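You operate a simulated robot arm through the tools that you are given. There is no shell and no other tool. Be economical: measure what you need, move in short steps, check, and stop when the job is done.

The job below is to be done with a simulated robot arm. You get a single attempt, and the scene is never put back.

Task
Put things in order on the sawhorse table. At the end: the green battery (marked "4") from the sawhorse table stands on top of the yellow tape measure (marked "3 m"); the green water bottle stands where the beige ball of twine stood; the yellow funnel is on the brown saucer; the beige ball of twine stands where the yellow funnel stood; whatever was shut is shut again. Leave all else as you found it, and nothing knocked over.
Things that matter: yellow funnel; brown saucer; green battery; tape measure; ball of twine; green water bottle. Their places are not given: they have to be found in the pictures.

The check looks at the end state, three seconds after you hand in, the way a careful person would. Anything else that was tipped, shoved, dropped, spilled or broken makes it a failure.

Robot
A 6-joint arm with a two-finger parallel gripper, fixed in place. Base frame: the origin is at the foot of the arm, x ahead of it, y to its left, z up; the work surface is at about z = 800. Lengths are in mm, angles in rad, forces in N, time in s.
With the tool pointing down near the work surface it reaches from about 260 to 680 mm from the base axis. Its first joint turns from -1.152 to 1.152 rad. Payload 2.9 kg.
The tool frame sits at the grasp point between the pads (the TCP): z along the fingers, y along the line on which they close. The tips reach 30 mm beyond it. The gripper opens to 110 mm. The fingers are 20 mm wide and 10 mm thick; the gripper's body (48 by 112 mm) begins 55 mm behind the TCP.
Orientation is that of the tool frame in the base frame, as a unit quaternion [w, x, y, z]. With the fingers straight down and closing along the base's y, the tool's x points along the base's -x, its y along +y and its z along -z.

Tools
- The arm moves only by the tool drive_tool. Its argument "commands" is a list of rows, each an object of numbers (a shift or turn left out is 0, a gripper value left out holds the last): "grip": the closure in counts, from 0 (fully open) to 255 (shut); "tx", "ty", "tz": the shift along the base's x, y, z in units of 30 mm (1.0 is 30 mm); "rx", "ry", "rz": the turn, a rotation vector about the base's x, y, z in units of 4 degrees (1.0 is 4 degrees). In form: [{"grip": .., "tx": .., "ty": .., "tz": .., "rx": .., "ry": .., "rz": ..}, ...]. A call has 1 to 8 rows; each row shifts and turns the commanded pose from where the row before left it. A call with a number of a shift or a turn outside -1 to 1 is refused whole. Rows are played at 5 a second. More than 50 mm and 0.15 rad between two rows, or a gripper value outside its range, and nothing of the call is played. A pose out of reach is approached as far as the arm can. The call stops where the force on the tool passes 40 N (or 10 N more than at its start, if that is more) or the arm is blocked; 0.2 s more then pass. Each finger travels about 108 mm/s and halts on what it meets, pressing with about 25 N; the grip force reading is that of the motor and also rises with nothing between the fingers. The clock runs only during rows and for 0.2 s after the last one: add rows that do not move to give the fingers time. It gives the time, the measured TCP pose, the force on the tool (base axes), the opening and the grip force at its end, in the units of the frame above (readings bear some noise), and new pictures: "views" is both (left out), scene, wrist or none.
- Cameras (640 x 400 px; columns grow to the right, rows downward): "scene" is fixed at [83.6, 421, 1373.4]; the picture's right is [-0.78, -0.63, 0.00], its down [-0.37, 0.46, -0.81] and it looks along [0.51, -0.63, -0.58] (base axes); focal length 336 px, centre (320, 200). "wrist" rides on the gripper at [-36, 0, -57] in the tool frame; the picture's right is [0.00, -1.00, 0.00], its down [0.97, 0.00, -0.24] and it looks along [0.24, 0.00, 0.97] (tool axes); focal length 218 px, centre (320, 200).
- probe_pixels(camera, pixels): there is no depth. For up to 12 entries [column, row, z] of the newest picture of that camera ("zoom" is the newest enlarged one), the place [x, y] in the base frame at which the ray of that pixel passes the height z, good to about 2 mm, but the place of the scene camera against the robot may be out by one fixed shift of up to 25 mm in any direction. No time passes.
- zoom(camera, box): a new picture of the part [left, top, right, bottom] of that camera's present view, enlarged. No time passes.
- sign_off(): hands the job in; it is judged then, once.

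Work in short steps. Measure before you move; look again where a grasp or a placing could have gone wrong, and mend it. You have 80 turns and 120 pictures in all, those below and enlarged ones among them. Open the gripper and draw the arm clear of the work before you hand the job in, unless the task says otherwise; then end with one line.

The tools are called after "Request:" as a command line: name --argument value ..., lists and objects as JSON in quotes. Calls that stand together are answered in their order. drive_tool: Moves the arm, as the interface text tells. Its arguments: {"type":"object","properties":{"commands":{"type":"array","items":{"type":"object","properties":{"grip":{"type":"number"},"tx":{"type":"number"},"ty":{"type":"number"},"tz":{"type":"number"},"rx":{"type":"number"},"ry":{"type":"number"},"rz":{"type":"number"}}}},"views":{"type":"string","enum":["both","scene","wrist","none"]}},"required":["commands"]} The other tools are called the same way: probe_pixels (camera, pixels) gives the place at which the rays of pixels pass given heights; zoom (camera, box) takes an enlarged picture of a part of a camera's view; sign_off () hands the job in.

At the start:

```text
time_s: 0.0
tcp_pos: [381.8, 66.3, 1086.8]
ee_rot: [-0.001, 0.0, 1.0, -0.001]
ft_force: [-0.1, 0.7, -1.4]
grip_width: 110.1
grasp_force: 0.1
```

scene: 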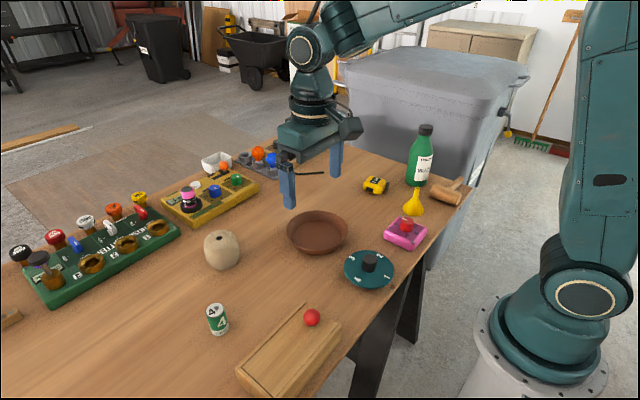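
wrist: 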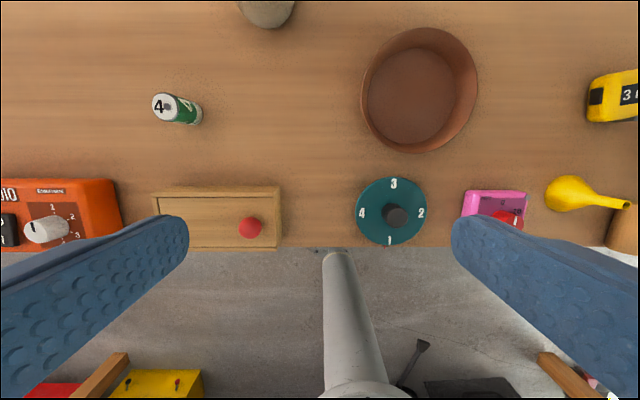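

I'll look closely at the objects first: funnel near scene (413,202), tape (375,185), bottle (421,155), twine (222,250), battery (217,319), saucer (317,232).

Request:
zoom --camera "scene" --box '[340, 110, 500, 210]'

Request:
zoom --camera "scene" --box '[180, 200, 380, 350]'

Request:
probe_pixels --camera "wrist" --pixels '[[188, 112, 800], [163, 105, 850], [419, 92, 805], [267, 10, 830], [572, 195, 800], [615, 95, 830], [625, 205, 880]]'

Request:
probe_pixels --camera "scene" --pixels '[[218, 332, 800], [216, 309, 850], [317, 240, 800], [222, 268, 800], [413, 210, 800], [376, 190, 800], [418, 184, 800]]'

```text
4.00 times, centred on (420, 160) of scene
```

zoom: 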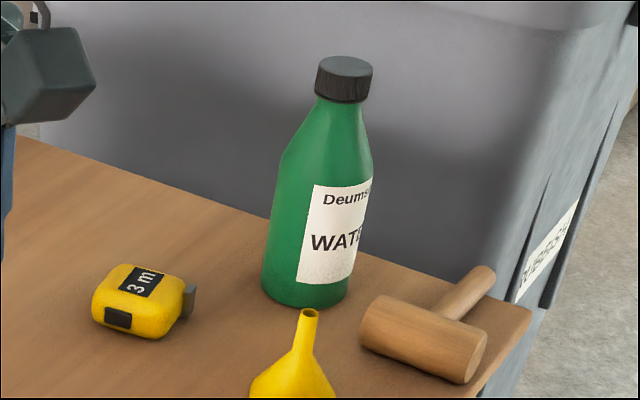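

```text
2.67 times, centred on (280, 275) of scene
```

zoom: 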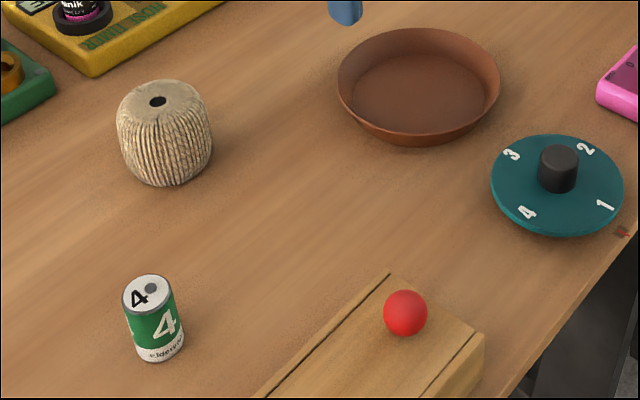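

```text
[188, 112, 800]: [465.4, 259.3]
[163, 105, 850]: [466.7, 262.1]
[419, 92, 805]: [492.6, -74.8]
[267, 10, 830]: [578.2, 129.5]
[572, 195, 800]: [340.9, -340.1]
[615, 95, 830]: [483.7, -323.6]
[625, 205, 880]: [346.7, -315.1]
```

```text
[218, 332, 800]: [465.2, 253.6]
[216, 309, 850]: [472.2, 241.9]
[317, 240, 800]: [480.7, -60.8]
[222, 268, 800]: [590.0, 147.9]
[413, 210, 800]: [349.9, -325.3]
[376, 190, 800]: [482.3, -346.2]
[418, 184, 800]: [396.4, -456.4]
```

The wrist and scene estimates agree roughly, with the scene offset about 10 mm. I move above the funnel/tape/bottle area, staying high, to measure from the wrist camera.

Request:
drive_tool --commands '[{"ty": -1}, {"ty": -1}, {"ty": -1}, {"ty": -1}, {"ty": -1}, {"ty": -1}, {"ty": -1}, {"ty": -1}]' --views "none"

Request:
drive_tool --commands '[{"ty": -1}, {"ty": -1}, {"ty": -1}, {"ty": -1}, {"ty": -1}, {}]' --views "both"

```text
time_s: 1.8
tcp_pos: [382.9, -174.0, 1086.7]
ee_rot: [0.0, 0.0, 1.0, 0.0]
ft_force: [-0.1, -0.4, 0.1]
grip_width: 110.0
grasp_force: 0.2
```

```text
time_s: 3.2
tcp_pos: [383.2, -322.7, 1087.0]
ee_rot: [-0.001, -0.001, 1.0, -0.001]
ft_force: [0.3, 0.4, -0.1]
grip_width: 109.9
grasp_force: 0.0
```

scene: 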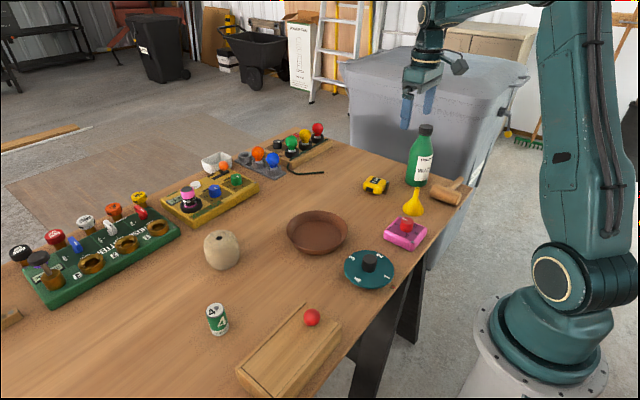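
wrist: 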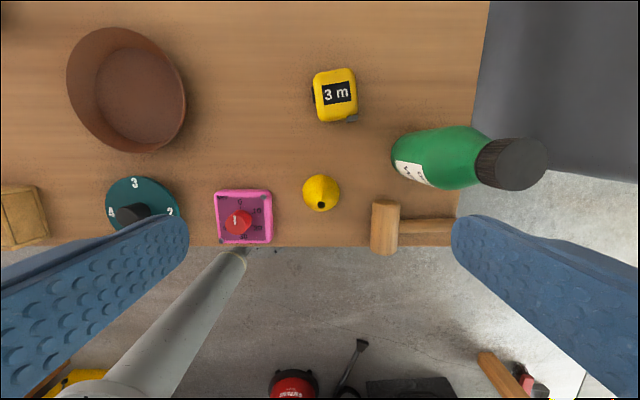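

Funnel at wrist (321,193), tape (335,95), bottle base (~420,158), cap (512,164). Zooming in to get edges.

Request:
zoom --camera "wrist" --box '[280, 55, 440, 255]'

Request:
probe_pixels --camera "wrist" --pixels '[[303, 193, 803], [340, 193, 803], [321, 175, 803], [321, 212, 803], [321, 206, 880], [391, 157, 800], [313, 95, 830], [358, 95, 830], [335, 69, 830], [335, 120, 830], [512, 164, 1000], [126, 90, 805]]'

Request:
probe_pixels --camera "scene" --pixels '[[413, 191, 880], [404, 211, 800], [424, 211, 800], [426, 127, 1000], [405, 182, 800], [428, 184, 800]]'

```text
2.00 times, centred on (360, 155) of wrist
```

zoom: 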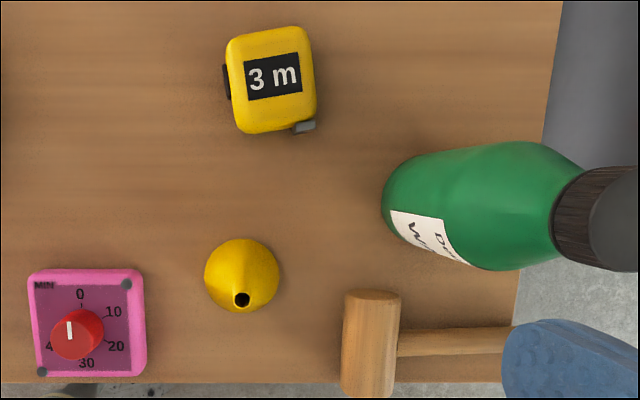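

```text
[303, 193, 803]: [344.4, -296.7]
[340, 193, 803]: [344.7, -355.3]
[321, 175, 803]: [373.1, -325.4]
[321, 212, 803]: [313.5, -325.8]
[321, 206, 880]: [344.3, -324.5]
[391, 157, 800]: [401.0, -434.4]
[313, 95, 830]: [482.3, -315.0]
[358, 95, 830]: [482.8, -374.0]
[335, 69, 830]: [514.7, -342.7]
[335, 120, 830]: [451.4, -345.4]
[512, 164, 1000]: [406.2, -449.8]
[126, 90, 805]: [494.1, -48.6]
```

```text
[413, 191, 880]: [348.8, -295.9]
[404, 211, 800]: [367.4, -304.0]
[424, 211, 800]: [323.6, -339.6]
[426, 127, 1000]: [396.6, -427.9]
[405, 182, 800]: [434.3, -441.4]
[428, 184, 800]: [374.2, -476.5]
```

Funnel axis ≈ (344,-325.5), rim 58 mm across, spout top around z≈870. I partly close the gripper and descend above the spout to check.

Request:
drive_tool --commands '[{"grip": 110, "tx": -0.65, "tz": -0.9}, {"tx": -0.6, "tz": -1}, {"tz": -1, "ty": -0.08}, {"tz": -1}, {"tz": -1}, {}]' --views "both"

```text
time_s: 4.6
tcp_pos: [345.4, -325.8, 939.9]
ee_rot: [0.001, 0.001, 1.0, -0.001]
ft_force: [-0.4, 0.1, -0.2]
grip_width: 62.7
grasp_force: 0.0
```

scene: 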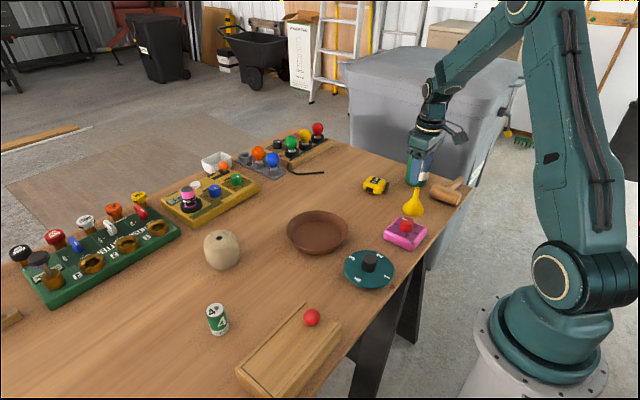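
wrist: 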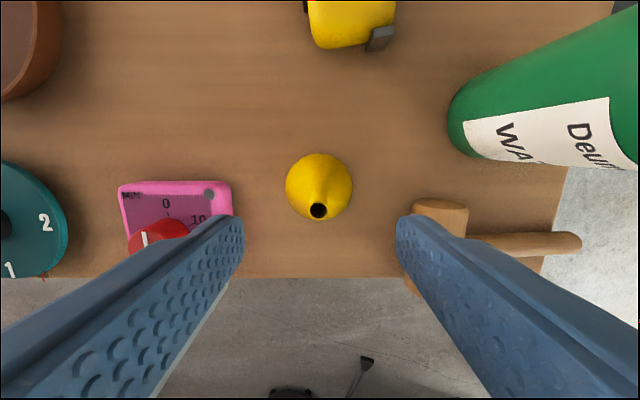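

Spout (318,211) is on the tool's midline. I check the implied spout height and bell rim before lowering.

Request:
probe_pixels --camera "wrist" --pixels '[[318, 211, 860], [318, 211, 870], [318, 211, 880], [286, 187, 803], [353, 187, 803], [319, 153, 803], [460, 115, 800]]'

Request:
zoom --camera "scene" --box '[370, 170, 450, 220]'

```text
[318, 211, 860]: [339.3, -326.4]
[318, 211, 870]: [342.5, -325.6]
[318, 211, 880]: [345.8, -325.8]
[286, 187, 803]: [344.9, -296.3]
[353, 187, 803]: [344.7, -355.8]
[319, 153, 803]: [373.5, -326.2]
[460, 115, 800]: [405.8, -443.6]
```

```text
8.00 times, centred on (410, 195) of scene
```

zoom: 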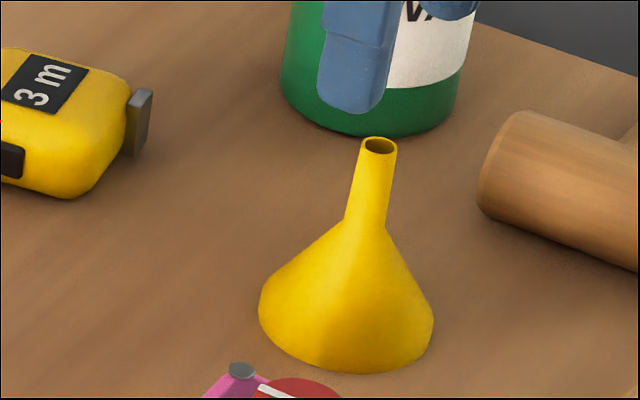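

Spout top ≈ 875, neck down to ≈ 840. I lower to TCP z≈871 and close.

Request:
drive_tool --commands '[{"tz": -0.8}, {"tz": -0.8}, {"tz": -0.7}, {}, {"grip": 255}, {}, {}, {}]' --views "wrist"

```text
time_s: 6.4
tcp_pos: [345.5, -326.7, 871.4]
ee_rot: [0.001, 0.0, 1.0, -0.001]
ft_force: [-1.4, -0.1, 12.1]
grip_width: 12.0
grasp_force: 24.6
```

wrist: 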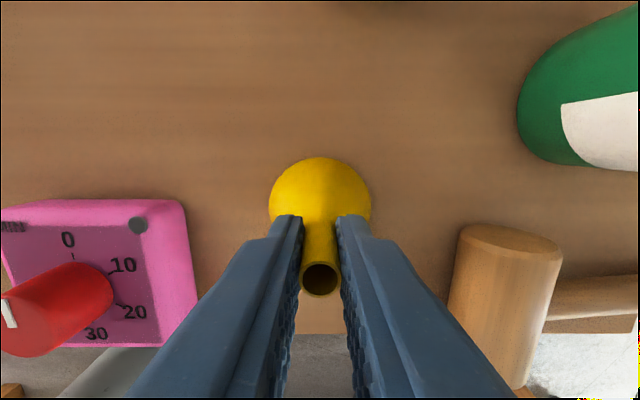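

Neck is held (12 mm). Lift straight up and carry toward the saucer, whose rim centre I triangulate at ≈ (488,-66), rim z≈826.

Request:
drive_tool --commands '[{"tz": 0.5}, {"tz": 1}, {"tz": 1}, {"tz": 1}, {"tx": 0.6, "ty": 1}, {"tx": 0.6, "ty": 1}, {"tx": 0.6, "ty": 1}, {"tx": 0.6, "ty": 1}]' --views "scene"

Request:
drive_tool --commands '[{"tx": 0.6, "ty": 1}, {"tx": 0.6, "ty": 1}, {"tx": 0.6, "ty": 1}, {"tx": 0.4, "ty": 0.9}, {}]' --views "both"

```text
time_s: 8.2
tcp_pos: [417.2, -204.9, 976.4]
ee_rot: [0.0, 0.0, 1.0, 0.001]
ft_force: [0.6, 0.0, -0.6]
grip_width: 11.7
grasp_force: 25.0
```

scene: 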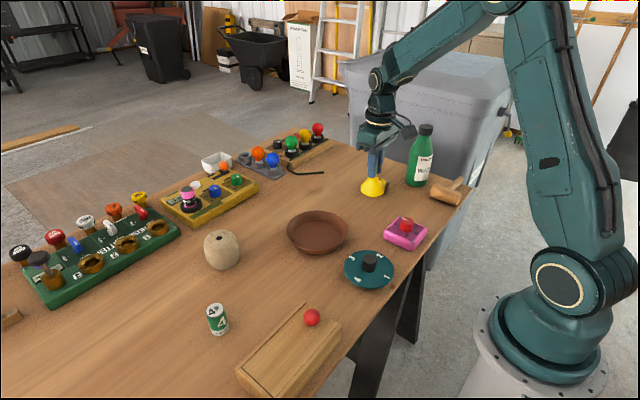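

```text
time_s: 9.4
tcp_pos: [484.1, -87.0, 975.0]
ee_rot: [0.0, 0.0, 1.0, 0.001]
ft_force: [-1.1, -0.8, -0.7]
grip_width: 12.0
grasp_force: 24.5
```

scene: 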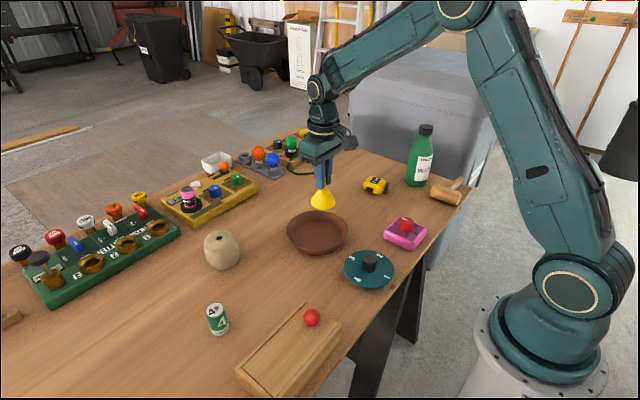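
wrist: 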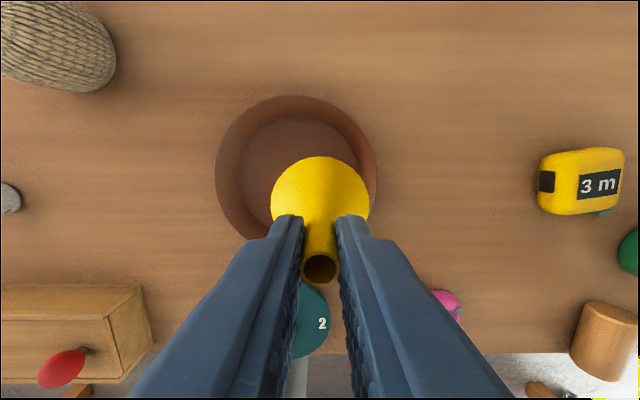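

Saucer rim spans cols 215–377, top row 95. I probe for its centre and for its floor.

Request:
probe_pixels --camera "wrist" --pixels '[[215, 165, 826], [377, 175, 826], [296, 95, 826], [237, 170, 806], [300, 116, 806], [233, 228, 826], [590, 185, 835]]'

Request:
zoom --camera "scene" --box '[270, 180, 370, 260]'

```text
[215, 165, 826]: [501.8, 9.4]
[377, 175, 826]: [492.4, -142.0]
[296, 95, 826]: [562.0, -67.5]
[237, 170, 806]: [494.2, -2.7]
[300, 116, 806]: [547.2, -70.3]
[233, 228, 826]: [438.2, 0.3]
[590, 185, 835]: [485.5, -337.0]
```

```text
5.00 times, centred on (320, 220) of scene
```

zoom: 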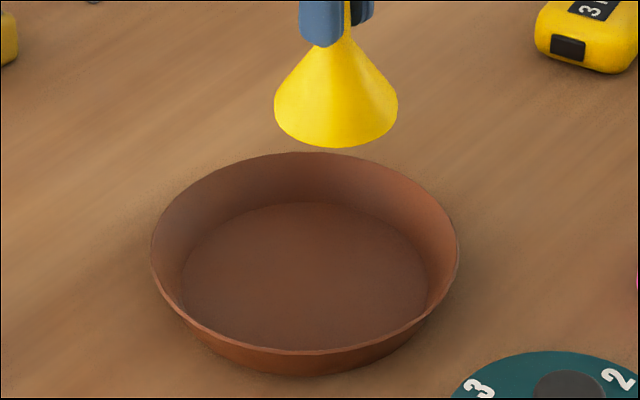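

Saucer centre ≈ (487,-66.5), radius 75, flat floor. I centre on it and lower to just above the floor.

Request:
drive_tool --commands '[{"tx": 0.1, "ty": 0.68}, {"tz": -0.9}, {"tz": -0.9}, {"tz": -0.9}, {"tz": -0.3}, {}]' --views "scene"

```text
time_s: 10.8
tcp_pos: [486.1, -67.5, 885.8]
ee_rot: [0.001, 0.0, 1.0, 0.001]
ft_force: [-0.6, -1.7, -0.5]
grip_width: 12.0
grasp_force: 24.8
```

scene: 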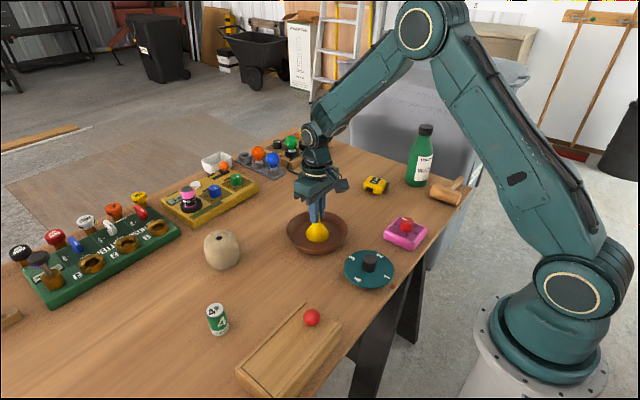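

Lower in 2 mm steps to feel for contact.

Request:
drive_tool --commands '[{"tz": -0.1}, {"tz": -0.08}, {"tz": -0.08}, {}]' --views "none"

```text
time_s: 11.5
tcp_pos: [490.3, -69.5, 883.6]
ee_rot: [0.004, -0.001, 1.0, 0.0]
ft_force: [-0.5, -2.2, 11.8]
grip_width: 8.8
grasp_force: 24.5
stopped in row 3: the force on the tool passed its limit (the readings are from after the stop); the commanded pose is now the measured one
```

Contact came early and the grip width changed to 8.8; I look before releasing.

Request:
zoom --camera "scene" --box '[270, 190, 370, 260]'

Request:
zoom --camera "wrist" --box '[160, 60, 480, 340]'

```text
5.71 times, centred on (320, 225) of scene
```

zoom: 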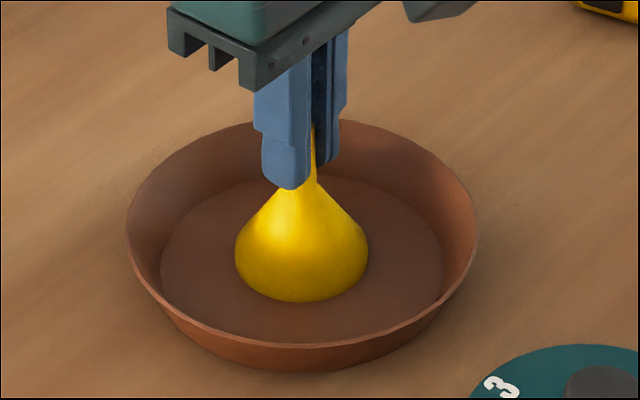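

```text
1.43 times, centred on (320, 200) of wrist
```

zoom: 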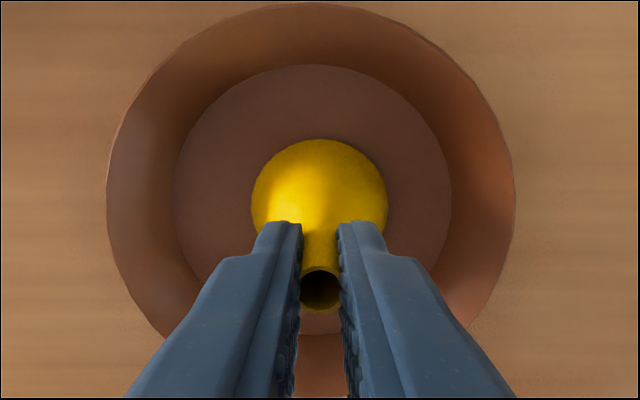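

The funnel rests on the saucer's floor, well centred. I open slowly and retreat straight up.

Request:
drive_tool --commands '[{"grip": 200}, {"grip": 130}, {}, {"tz": 0.6}, {"tz": 1}, {"tz": 1}, {"tz": 1}, {"tz": 1}]' --views "both"

```text
time_s: 13.3
tcp_pos: [486.4, -68.1, 1021.2]
ee_rot: [0.002, 0.0, 1.0, 0.001]
ft_force: [1.3, 0.3, -0.1]
grip_width: 53.9
grasp_force: 0.1
```

scene: 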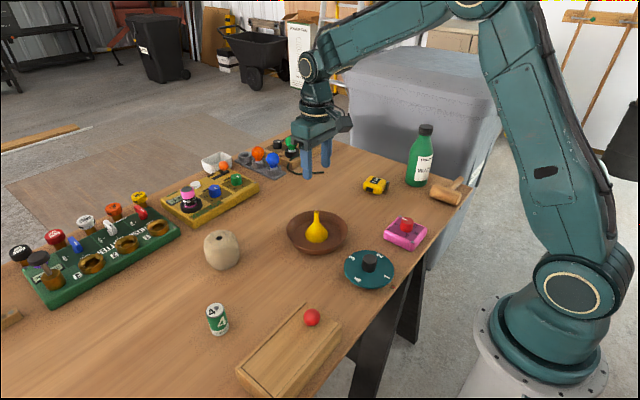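
wrist: 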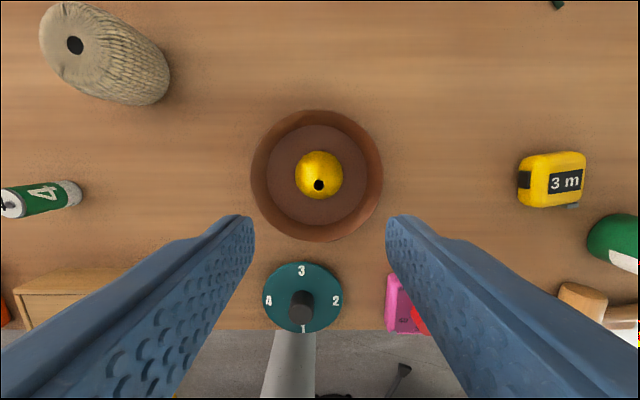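

Funnel stands upright in the saucer. Next, move over the ball of twine with the gripper open.

Request:
drive_tool --commands '[{"grip": 0, "ty": 1, "tx": 0.2}, {"ty": 1, "tx": 0.2}, {"ty": 1, "tx": 0.2}, {"ty": 1, "tx": 0.2}, {"ty": 1, "tx": 0.2}, {"ty": 1, "tx": 0.2}, {"ty": 0.9, "tx": 0.2}, {}]' --views "wrist"

```text
time_s: 15.1
tcp_pos: [529.5, 138.0, 1020.9]
ee_rot: [0.003, 0.001, 1.0, 0.0]
ft_force: [-0.2, 0.1, 0.0]
grip_width: 109.8
grasp_force: 0.1
```

wrist: 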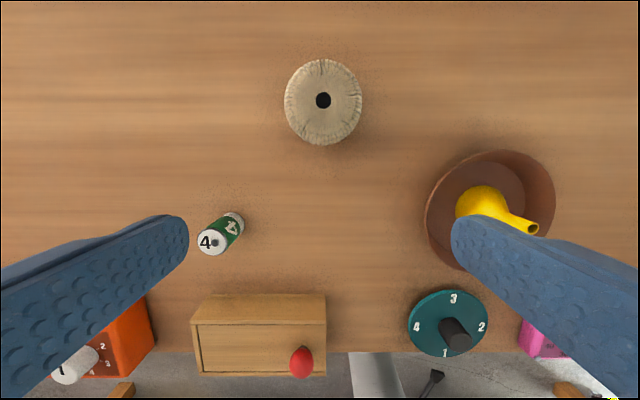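

Twine hole at (323,100), extents cols 284–362. I probe at several heights for triangulation, also with the scene camera.

Request:
probe_pixels --camera "wrist" --pixels '[[323, 100, 860], [323, 100, 870], [323, 100, 880], [284, 102, 840], [362, 102, 840], [323, 59, 840], [323, 145, 830], [241, 216, 803], [207, 241, 850]]'

Request:
zoom --camera "scene" --box '[190, 215, 260, 285]'

Request:
probe_pixels --camera "scene" --pixels '[[220, 238, 860], [220, 238, 870], [220, 238, 880], [203, 252, 840], [240, 252, 840]]'

```text
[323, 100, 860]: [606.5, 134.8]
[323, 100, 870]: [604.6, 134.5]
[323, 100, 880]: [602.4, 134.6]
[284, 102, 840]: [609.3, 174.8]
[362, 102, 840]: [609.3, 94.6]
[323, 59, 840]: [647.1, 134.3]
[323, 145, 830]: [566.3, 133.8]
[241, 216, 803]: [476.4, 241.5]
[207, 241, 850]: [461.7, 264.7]
```

```text
5.71 times, centred on (225, 250) of scene
```

zoom: 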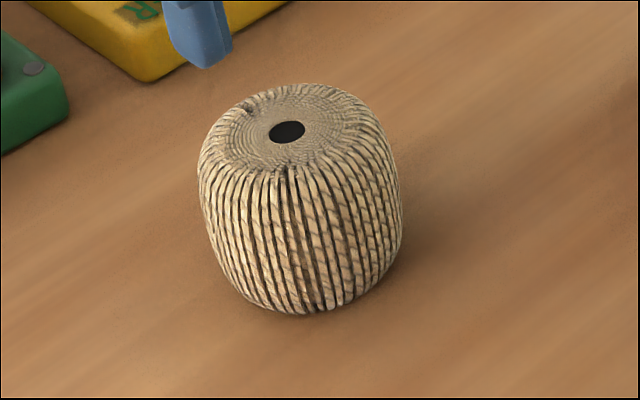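

```text
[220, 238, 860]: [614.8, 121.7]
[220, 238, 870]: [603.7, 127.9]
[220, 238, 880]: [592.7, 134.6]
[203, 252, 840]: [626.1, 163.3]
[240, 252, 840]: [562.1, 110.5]
```

Twine centre ≈ (604,134.5), top z≈872, width ≈80 mm. Align over it and descend to z≈900 first for a check.

Request:
drive_tool --commands '[{"tx": 0.9, "ty": -0.12}, {"tx": 0.8}, {"tx": 0.8}, {"tz": -1}, {"tz": -1}, {"tz": -1}, {"tz": -0.5}, {}]' --views "both"

```text
time_s: 16.9
tcp_pos: [604.0, 134.2, 916.6]
ee_rot: [0.002, 0.0, 1.0, 0.0]
ft_force: [0.7, -0.7, 0.2]
grip_width: 110.0
grasp_force: 0.1
```

scene: 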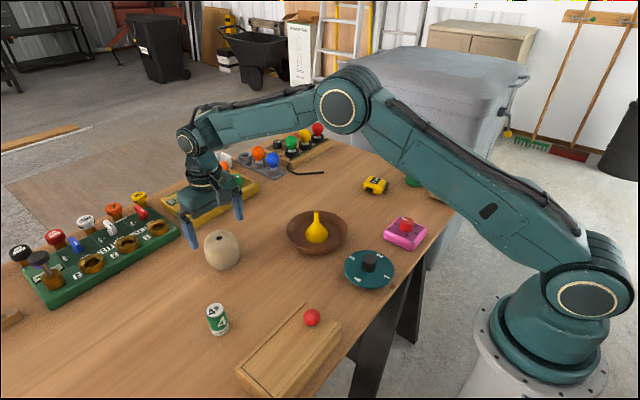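
wrist: 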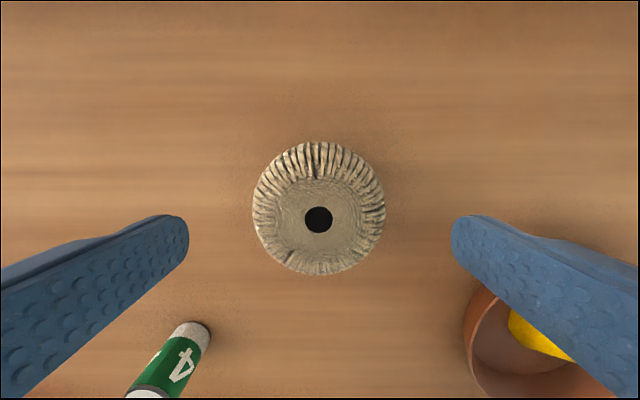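

Centred (hole at (319,219)). Descend to z≈839 and close.

Request:
drive_tool --commands '[{"tz": -0.9}, {"tz": -0.9}, {"tz": -0.8}, {}, {"grip": 255}, {}, {}, {}]' --views "wrist"

```text
time_s: 18.7
tcp_pos: [604.3, 134.6, 838.3]
ee_rot: [0.002, 0.0, 1.0, 0.0]
ft_force: [-0.4, -0.1, -0.1]
grip_width: 71.7
grasp_force: 24.8
```

wrist: 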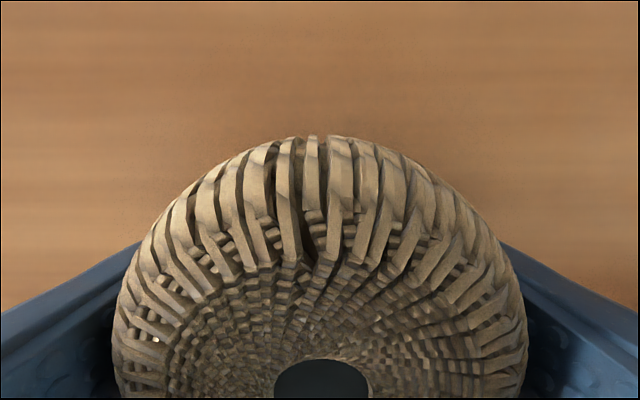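

Firm grip at 71.7 mm. Lift and start carrying to the funnel's old spot (344.8,-326).

Request:
drive_tool --commands '[{"tz": 0.6}, {"tz": 1}, {"tz": 1}, {"tz": 1}, {"tz": 1}, {"tz": 0.6}, {"tx": -0.56, "ty": -1}, {"tx": -0.56, "ty": -1}]' --views "scene"

Request:
drive_tool --commands '[{"tx": -0.56, "ty": -1}, {"tx": -0.56, "ty": -1}, {"tx": -0.56, "ty": -1}, {"tx": -0.56, "ty": -1}, {"tx": -0.56, "ty": -1}, {"tx": -0.56, "ty": -1}, {"tx": -0.56, "ty": -1}, {"tx": -0.56, "ty": -1}]' --views "none"

Request:
drive_tool --commands '[{"tx": -0.56, "ty": -1}, {"tx": -0.56, "ty": -1}, {"tx": -0.56, "ty": -1}, {"tx": -0.56, "ty": -1}, {"tx": -0.56, "ty": -1}, {"ty": -0.3, "tx": -0.2}, {}]' --views "both"

```text
time_s: 20.5
tcp_pos: [570.1, 73.6, 994.0]
ee_rot: [0.002, -0.001, 1.0, -0.001]
ft_force: [0.6, -0.5, -0.7]
grip_width: 71.8
grasp_force: 24.7
```

scene: 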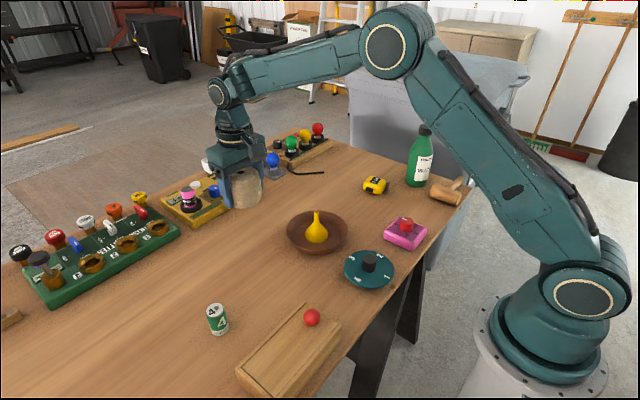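

```text
time_s: 22.3
tcp_pos: [435.6, -165.4, 992.9]
ee_rot: [0.003, -0.001, 1.0, 0.001]
ft_force: [-0.5, -0.6, -0.6]
grip_width: 71.9
grasp_force: 25.2
```

```text
time_s: 23.9
tcp_pos: [346.1, -324.0, 992.5]
ee_rot: [0.003, 0.0, 1.0, 0.0]
ft_force: [0.0, 0.3, -0.9]
grip_width: 71.9
grasp_force: 25.2
```

scene: 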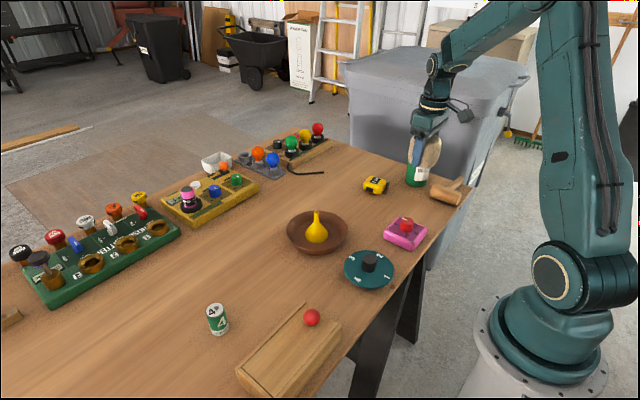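
wrist: 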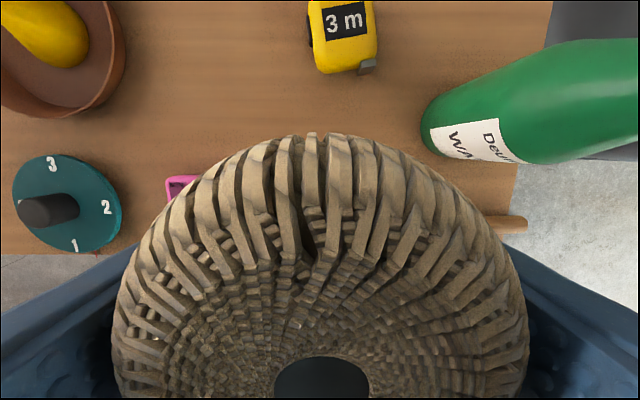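

Over the spot. Small correction, then lower to just above the surface.

Request:
drive_tool --commands '[{"tx": -0.05, "ty": -0.07, "tz": -1}, {"tz": -1}, {"tz": -1}, {"tz": -1}, {"tz": -0.8}, {"tz": -0.15}, {}]' --views "both"

```text
time_s: 25.5
tcp_pos: [344.7, -325.4, 843.6]
ee_rot: [0.003, 0.0, 1.0, -0.001]
ft_force: [-0.4, -0.4, -0.8]
grip_width: 71.8
grasp_force: 24.3
```

scene: 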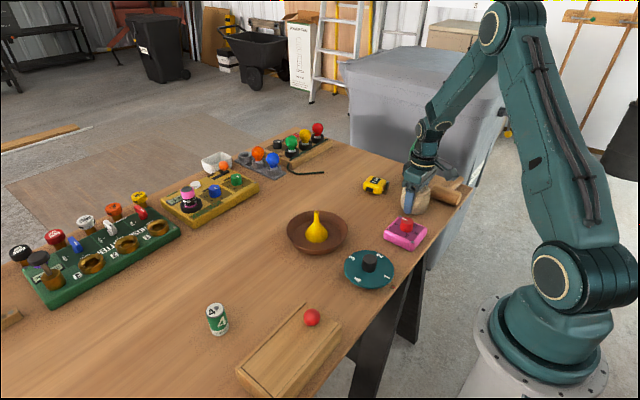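
wrist: 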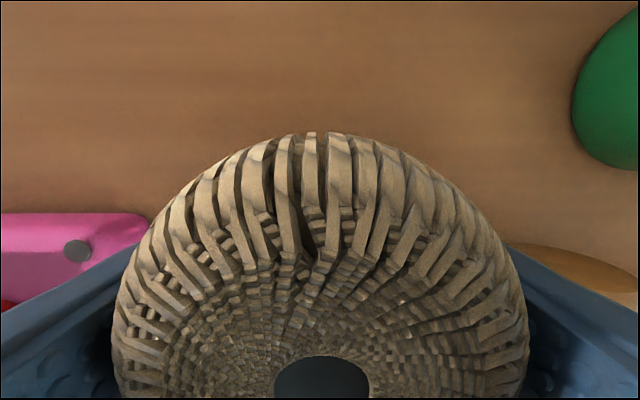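

Lower the last ~5 mm to the grasp height, open only to ~88 mm, and lift straight out.

Request:
drive_tool --commands '[{"tz": -0.09}, {"tz": -0.06}, {}, {"grip": 120}, {"grip": 50}, {}]' --views "wrist"

```text
time_s: 26.9
tcp_pos: [346.6, -325.9, 839.6]
ee_rot: [0.002, 0.0, 1.0, 0.001]
ft_force: [-0.6, -0.6, -0.4]
grip_width: 88.4
grasp_force: 0.0
```

wrist: 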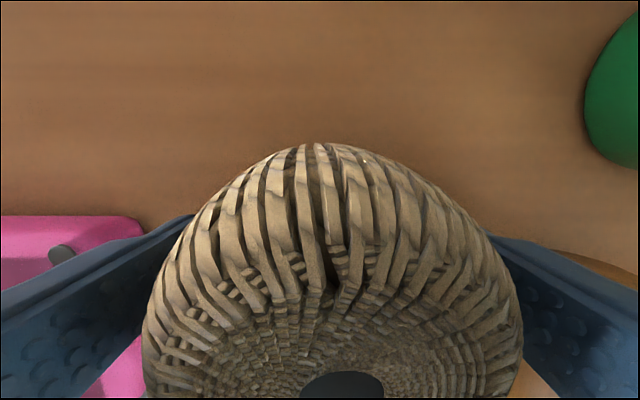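

The twine shifted slightly in view on release; lift clear and inspect.

Request:
drive_tool --commands '[{"tz": 0.6}, {"tz": 1}, {"tz": 1}, {"tz": 1}, {"tz": 1}, {"tz": 1}, {"tz": 0.6}, {}]' --views "both"

```text
time_s: 28.7
tcp_pos: [344.1, -327.4, 1025.7]
ee_rot: [0.003, 0.0, 1.0, 0.001]
ft_force: [0.3, -0.3, -0.1]
grip_width: 88.5
grasp_force: 0.0
```

scene: 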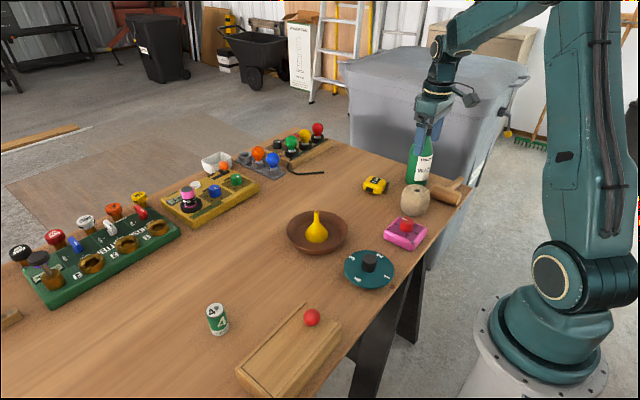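
wrist: 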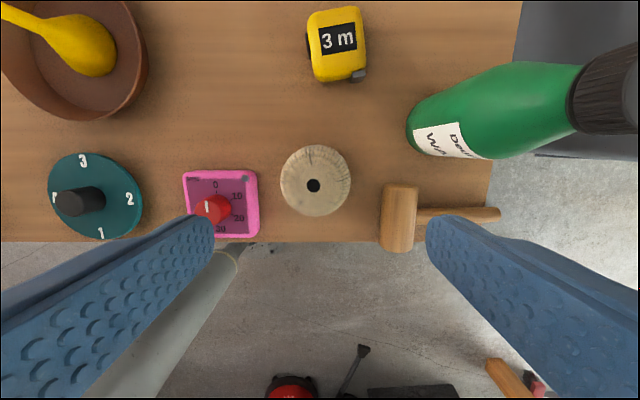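

Twine stands upright at hole (314,186). Probe its position and bottle features: base left (407,125), cap (≈610,90).

Request:
probe_pixels --camera "wrist" --pixels '[[314, 186, 872], [281, 180, 836], [351, 180, 836], [407, 125, 803], [425, 101, 803], [425, 150, 803]]'

Request:
zoom --camera "scene" --box '[380, 110, 480, 220]'

```text
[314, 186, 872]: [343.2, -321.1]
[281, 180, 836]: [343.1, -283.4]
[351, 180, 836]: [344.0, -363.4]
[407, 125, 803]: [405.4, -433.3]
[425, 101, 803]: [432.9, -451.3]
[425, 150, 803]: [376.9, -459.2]
```

```text
3.64 times, centred on (430, 165) of scene
```

zoom: 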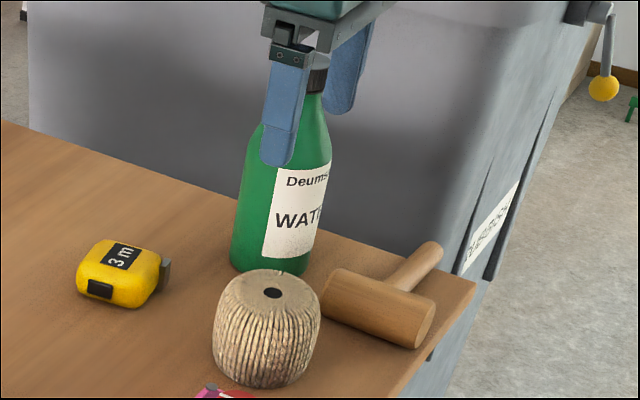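

Twine is placed well. Now rise and move over the bottle (estimated centre ≈ (406,-466), top z≈985) to look at its cap from above.

Request:
drive_tool --commands '[{"tz": 1}, {"tz": 1}, {"tx": 0.4, "ty": -1}, {"tx": 0.4, "ty": -1}, {"tx": 0.4, "ty": -1}, {"tx": 0.4, "ty": -1}, {"tx": 0.4, "ty": -0.6}, {}]' --views "both"

```text
time_s: 30.5
tcp_pos: [404.7, -464.9, 1086.1]
ee_rot: [0.003, 0.0, 1.0, 0.0]
ft_force: [0.2, 0.2, 0.7]
grip_width: 88.3
grasp_force: 0.0
```

scene: 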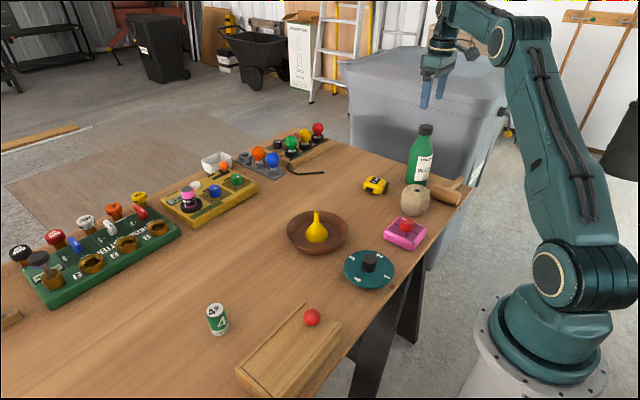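
wrist: 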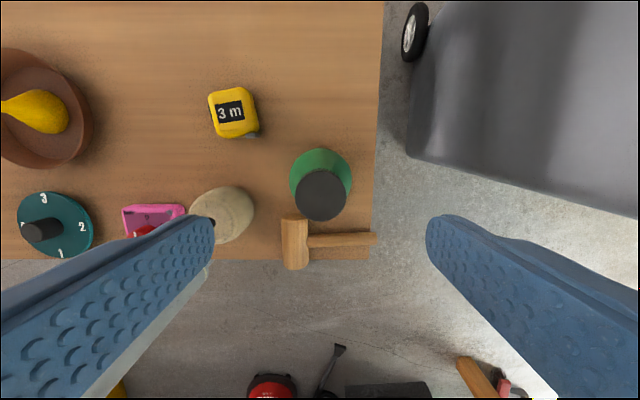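

Bin is well off. Bottle cap circle is centred about (320,195); probe its place, size, and the tape's.

Request:
probe_pixels --camera "wrist" --pixels '[[320, 195, 985], [320, 195, 970], [296, 195, 985], [346, 195, 985], [320, 220, 985], [320, 170, 985], [320, 149, 860], [290, 180, 860], [351, 180, 860]]'

Request:
zoom --camera "wrist" --box '[260, 130, 380, 240]'

Request:
zoom --camera "scene" --box '[395, 115, 455, 195]'

```text
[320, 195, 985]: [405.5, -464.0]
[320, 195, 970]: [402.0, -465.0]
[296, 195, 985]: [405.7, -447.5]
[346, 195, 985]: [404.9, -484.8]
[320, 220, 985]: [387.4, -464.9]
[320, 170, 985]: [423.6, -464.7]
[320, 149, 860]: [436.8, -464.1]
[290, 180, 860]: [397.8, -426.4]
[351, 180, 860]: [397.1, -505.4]
```

```text
3.64 times, centred on (320, 185) of wrist
```

zoom: 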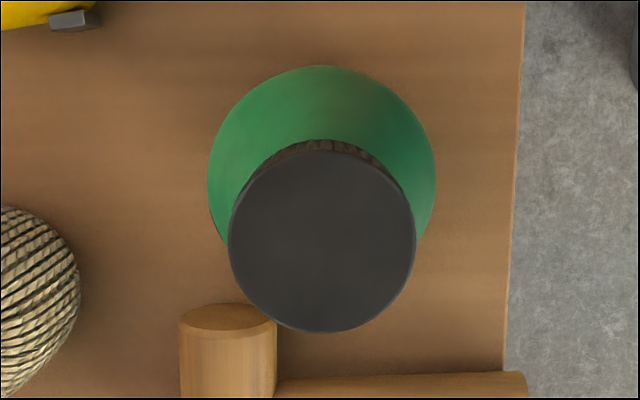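

```text
5.00 times, centred on (425, 155) of scene
```

zoom: 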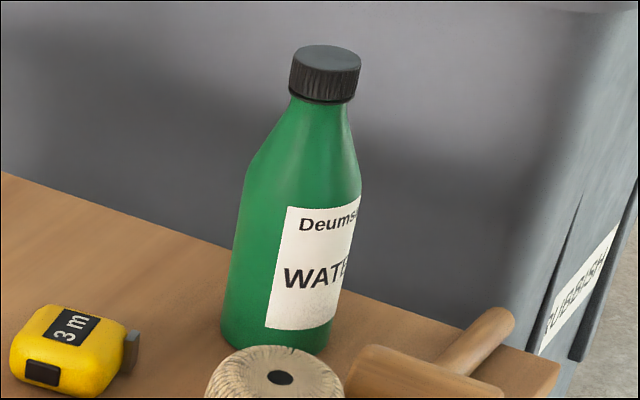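

Cap ≈37 mm wide, spans z≈963–985, centred at (404.5,-464.5). Descend to TCP z≈977 and clamp the cap.

Request:
drive_tool --commands '[{"tz": -1}, {"tz": -1}, {"tz": -1}, {"tz": -0.6}, {}, {"grip": 180}, {"grip": 255}, {}]' --views "both"

```text
time_s: 32.3
tcp_pos: [403.0, -464.7, 978.2]
ee_rot: [0.003, 0.0, 1.0, 0.0]
ft_force: [1.2, -0.7, -0.1]
grip_width: 39.2
grasp_force: 24.6
```

scene: 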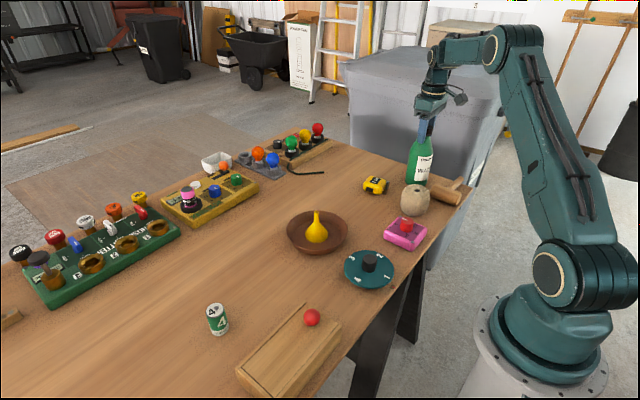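
wrist: 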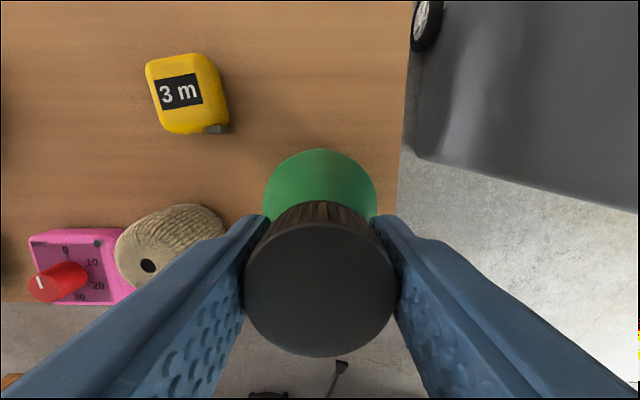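

Cap clamped at 39 mm. Lift gently and check the weight and uprightness.

Request:
drive_tool --commands '[{"tz": 0.2}, {"tz": 0.4}, {"tz": 0.6}, {"tz": 0.6}, {}]' --views "both"

```text
time_s: 33.5
tcp_pos: [404.0, -463.5, 1032.8]
ee_rot: [0.003, 0.0, 1.0, 0.0]
ft_force: [-1.0, 0.6, -4.8]
grip_width: 37.3
grasp_force: 25.1
```

scene: 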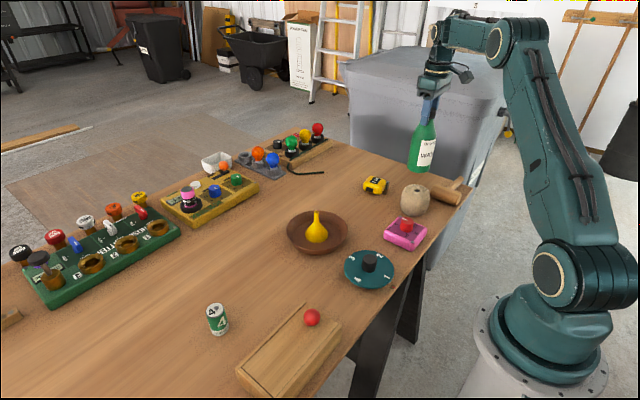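
wrist: 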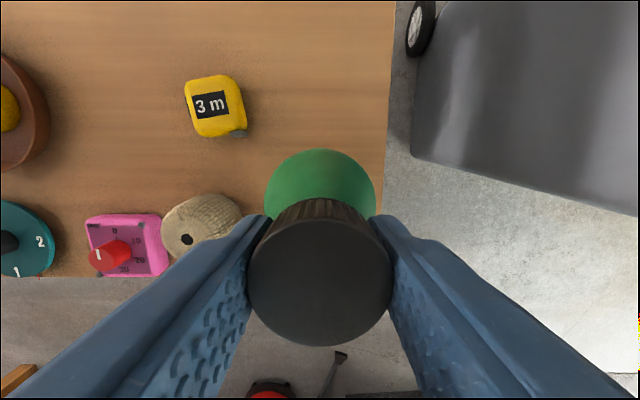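

Held securely (≈5 N, upright). Lift more and carry toward the twine's old place at (604,134.5), passing above everything.

Request:
drive_tool --commands '[{"tz": 0.8}, {"tz": 0.9}, {"tz": 0.5, "ty": 0.4}, {"tx": 0.35, "ty": 0.8}, {"tx": 0.35, "ty": 1}, {"tx": 0.35, "ty": 1}, {"tx": 0.35, "ty": 1}, {"tx": 0.35, "ty": 1}]' --views "scene"

Request:
drive_tool --commands '[{"tx": 0.35, "ty": 1}, {"tx": 0.35, "ty": 1}, {"tx": 0.35, "ty": 1}, {"tx": 0.35, "ty": 1}, {"tx": 0.35, "ty": 1}, {"tx": 0.35, "ty": 1}, {"tx": 0.35, "ty": 1}, {"tx": 0.35, "ty": 1}]' --views "scene"

```text
time_s: 35.3
tcp_pos: [457.1, -306.6, 1097.0]
ee_rot: [0.003, 0.0, 1.0, 0.0]
ft_force: [0.4, -0.6, -4.3]
grip_width: 37.3
grasp_force: 24.5
```

scene: 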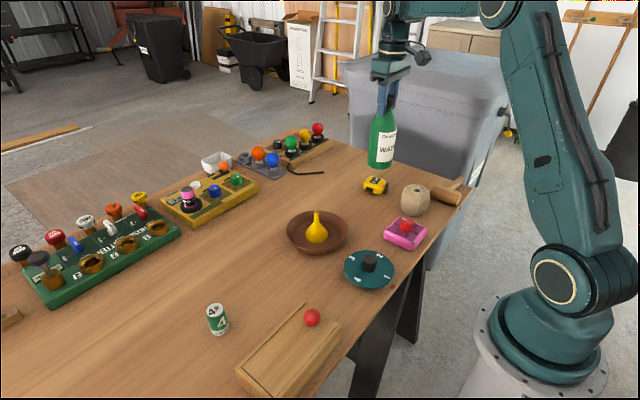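

```text
time_s: 37.1
tcp_pos: [541.9, -69.2, 1098.7]
ee_rot: [0.003, 0.0, 1.0, -0.001]
ft_force: [0.4, 0.1, -3.2]
grip_width: 37.0
grasp_force: 25.2
```

scene: 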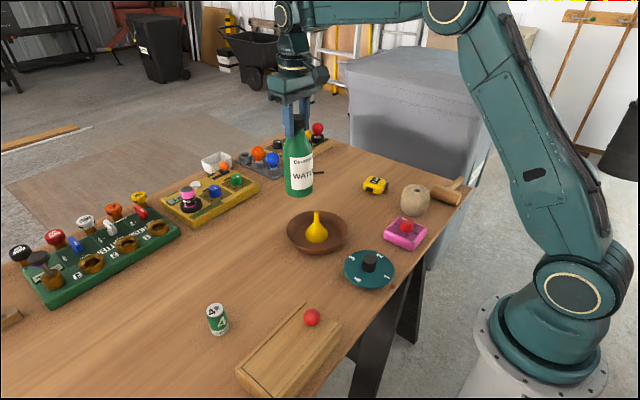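

Continue to (604,134.5).

Request:
drive_tool --commands '[{"tx": 0.3, "ty": 1}, {"tx": 0.3, "ty": 1}, {"tx": 0.3, "ty": 1}, {"tx": 0.3, "ty": 1}, {"tx": 0.3, "ty": 1}, {"tx": 0.3, "ty": 1}, {"tx": 0.2, "ty": 0.7}, {}]' --views "both"

```text
time_s: 38.9
tcp_pos: [602.6, 132.3, 1098.6]
ee_rot: [0.002, 0.0, 1.0, 0.0]
ft_force: [0.9, -0.5, -4.7]
grip_width: 37.1
grasp_force: 24.6
```

scene: 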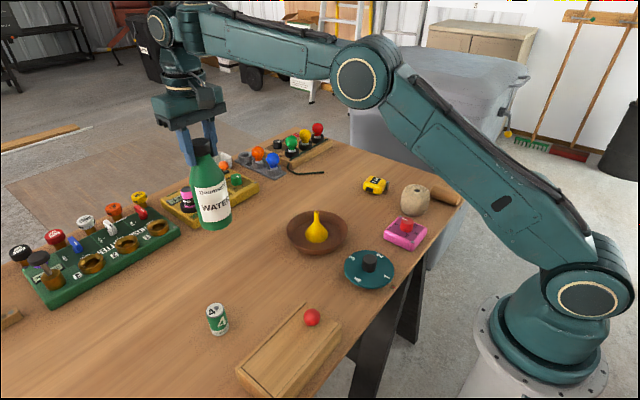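
wrist: 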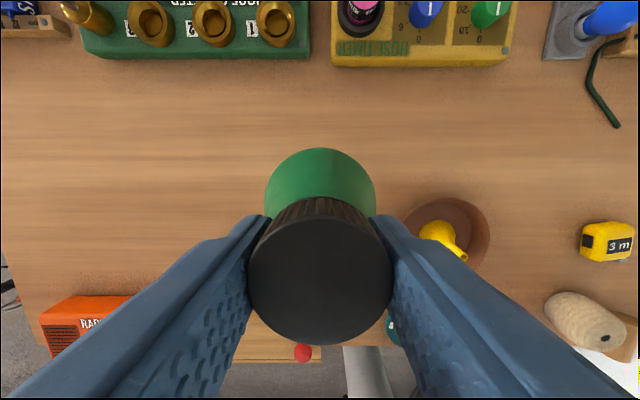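

Bottle upright over target. Correct 2 mm and lower to a few mm above the table.

Request:
drive_tool --commands '[{"tx": 0.05, "ty": 0.07, "tz": -0.8}, {"tz": -0.9}, {"tz": -0.9}, {"tz": -0.8}, {"tz": -0.4}, {}]' --views "scene"

```text
time_s: 40.3
tcp_pos: [602.6, 134.6, 984.3]
ee_rot: [0.002, 0.0, 1.0, 0.001]
ft_force: [0.1, 0.4, -3.2]
grip_width: 37.3
grasp_force: 24.9
```

scene: 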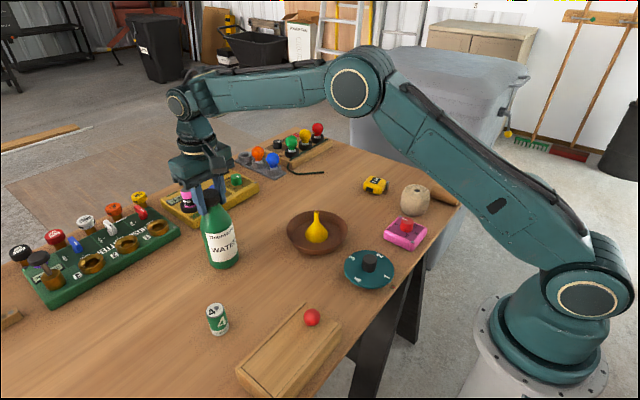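

Lower in 1.5 mm steps until touch.

Request:
drive_tool --commands '[{"tz": -0.06}, {"tz": -0.05}, {"tz": -0.05}, {}]' --views "none"

```text
time_s: 41.3
tcp_pos: [603.1, 135.6, 980.6]
ee_rot: [0.004, -0.001, 1.0, 0.001]
ft_force: [-2.6, -0.8, 9.2]
grip_width: 37.2
grasp_force: 24.5
```

Table contact felt (+9 N). Open gently and rise.

Request:
drive_tool --commands '[{"grip": 160}, {"grip": 90}, {}, {"tz": 0.5}, {"tz": 0.9}, {"tz": 1}, {"tz": 1}, {}]' --views "both"

```text
time_s: 43.1
tcp_pos: [603.2, 135.7, 1081.3]
ee_rot: [0.003, 0.0, 1.0, 0.0]
ft_force: [0.4, -0.1, 0.0]
grip_width: 71.1
grasp_force: 0.0
```

scene: 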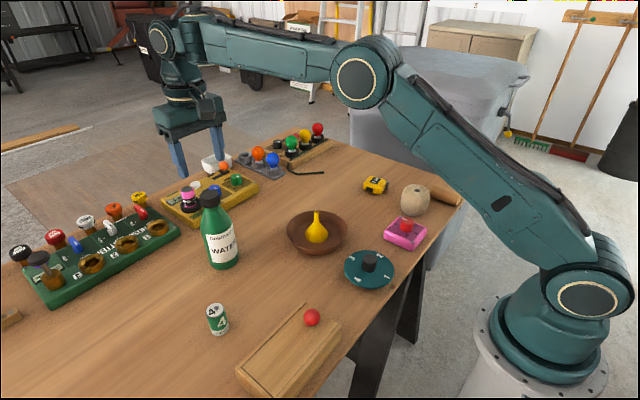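
wrist: 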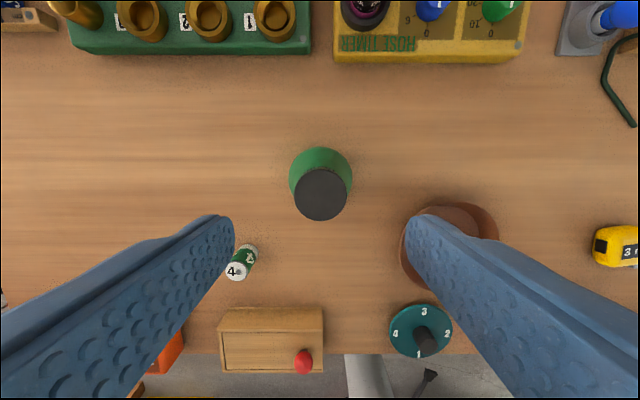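

Bottle stands well. Move to the battery area (≈ (467,251)) for an overhead look.

Request:
drive_tool --commands '[{"tx": -0.9, "ty": 0.7}, {"tx": -0.9, "ty": 0.7}, {"tx": -0.9, "ty": 0.7}, {"tx": -0.9, "ty": 0.7}, {"tx": -0.9, "ty": 0.7, "grip": 110}, {"tz": -1}, {"tz": -1}, {}]' --views "wrist"

```text
time_s: 44.9
tcp_pos: [468.1, 239.3, 1020.8]
ee_rot: [0.003, 0.0, 1.0, 0.0]
ft_force: [0.5, -0.2, -0.4]
grip_width: 62.6
grasp_force: 0.0
```

wrist: 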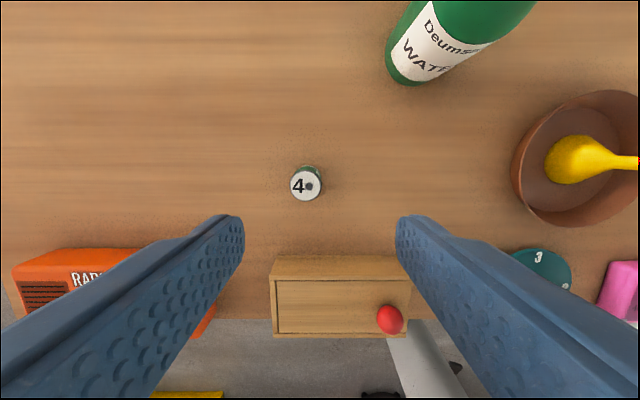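

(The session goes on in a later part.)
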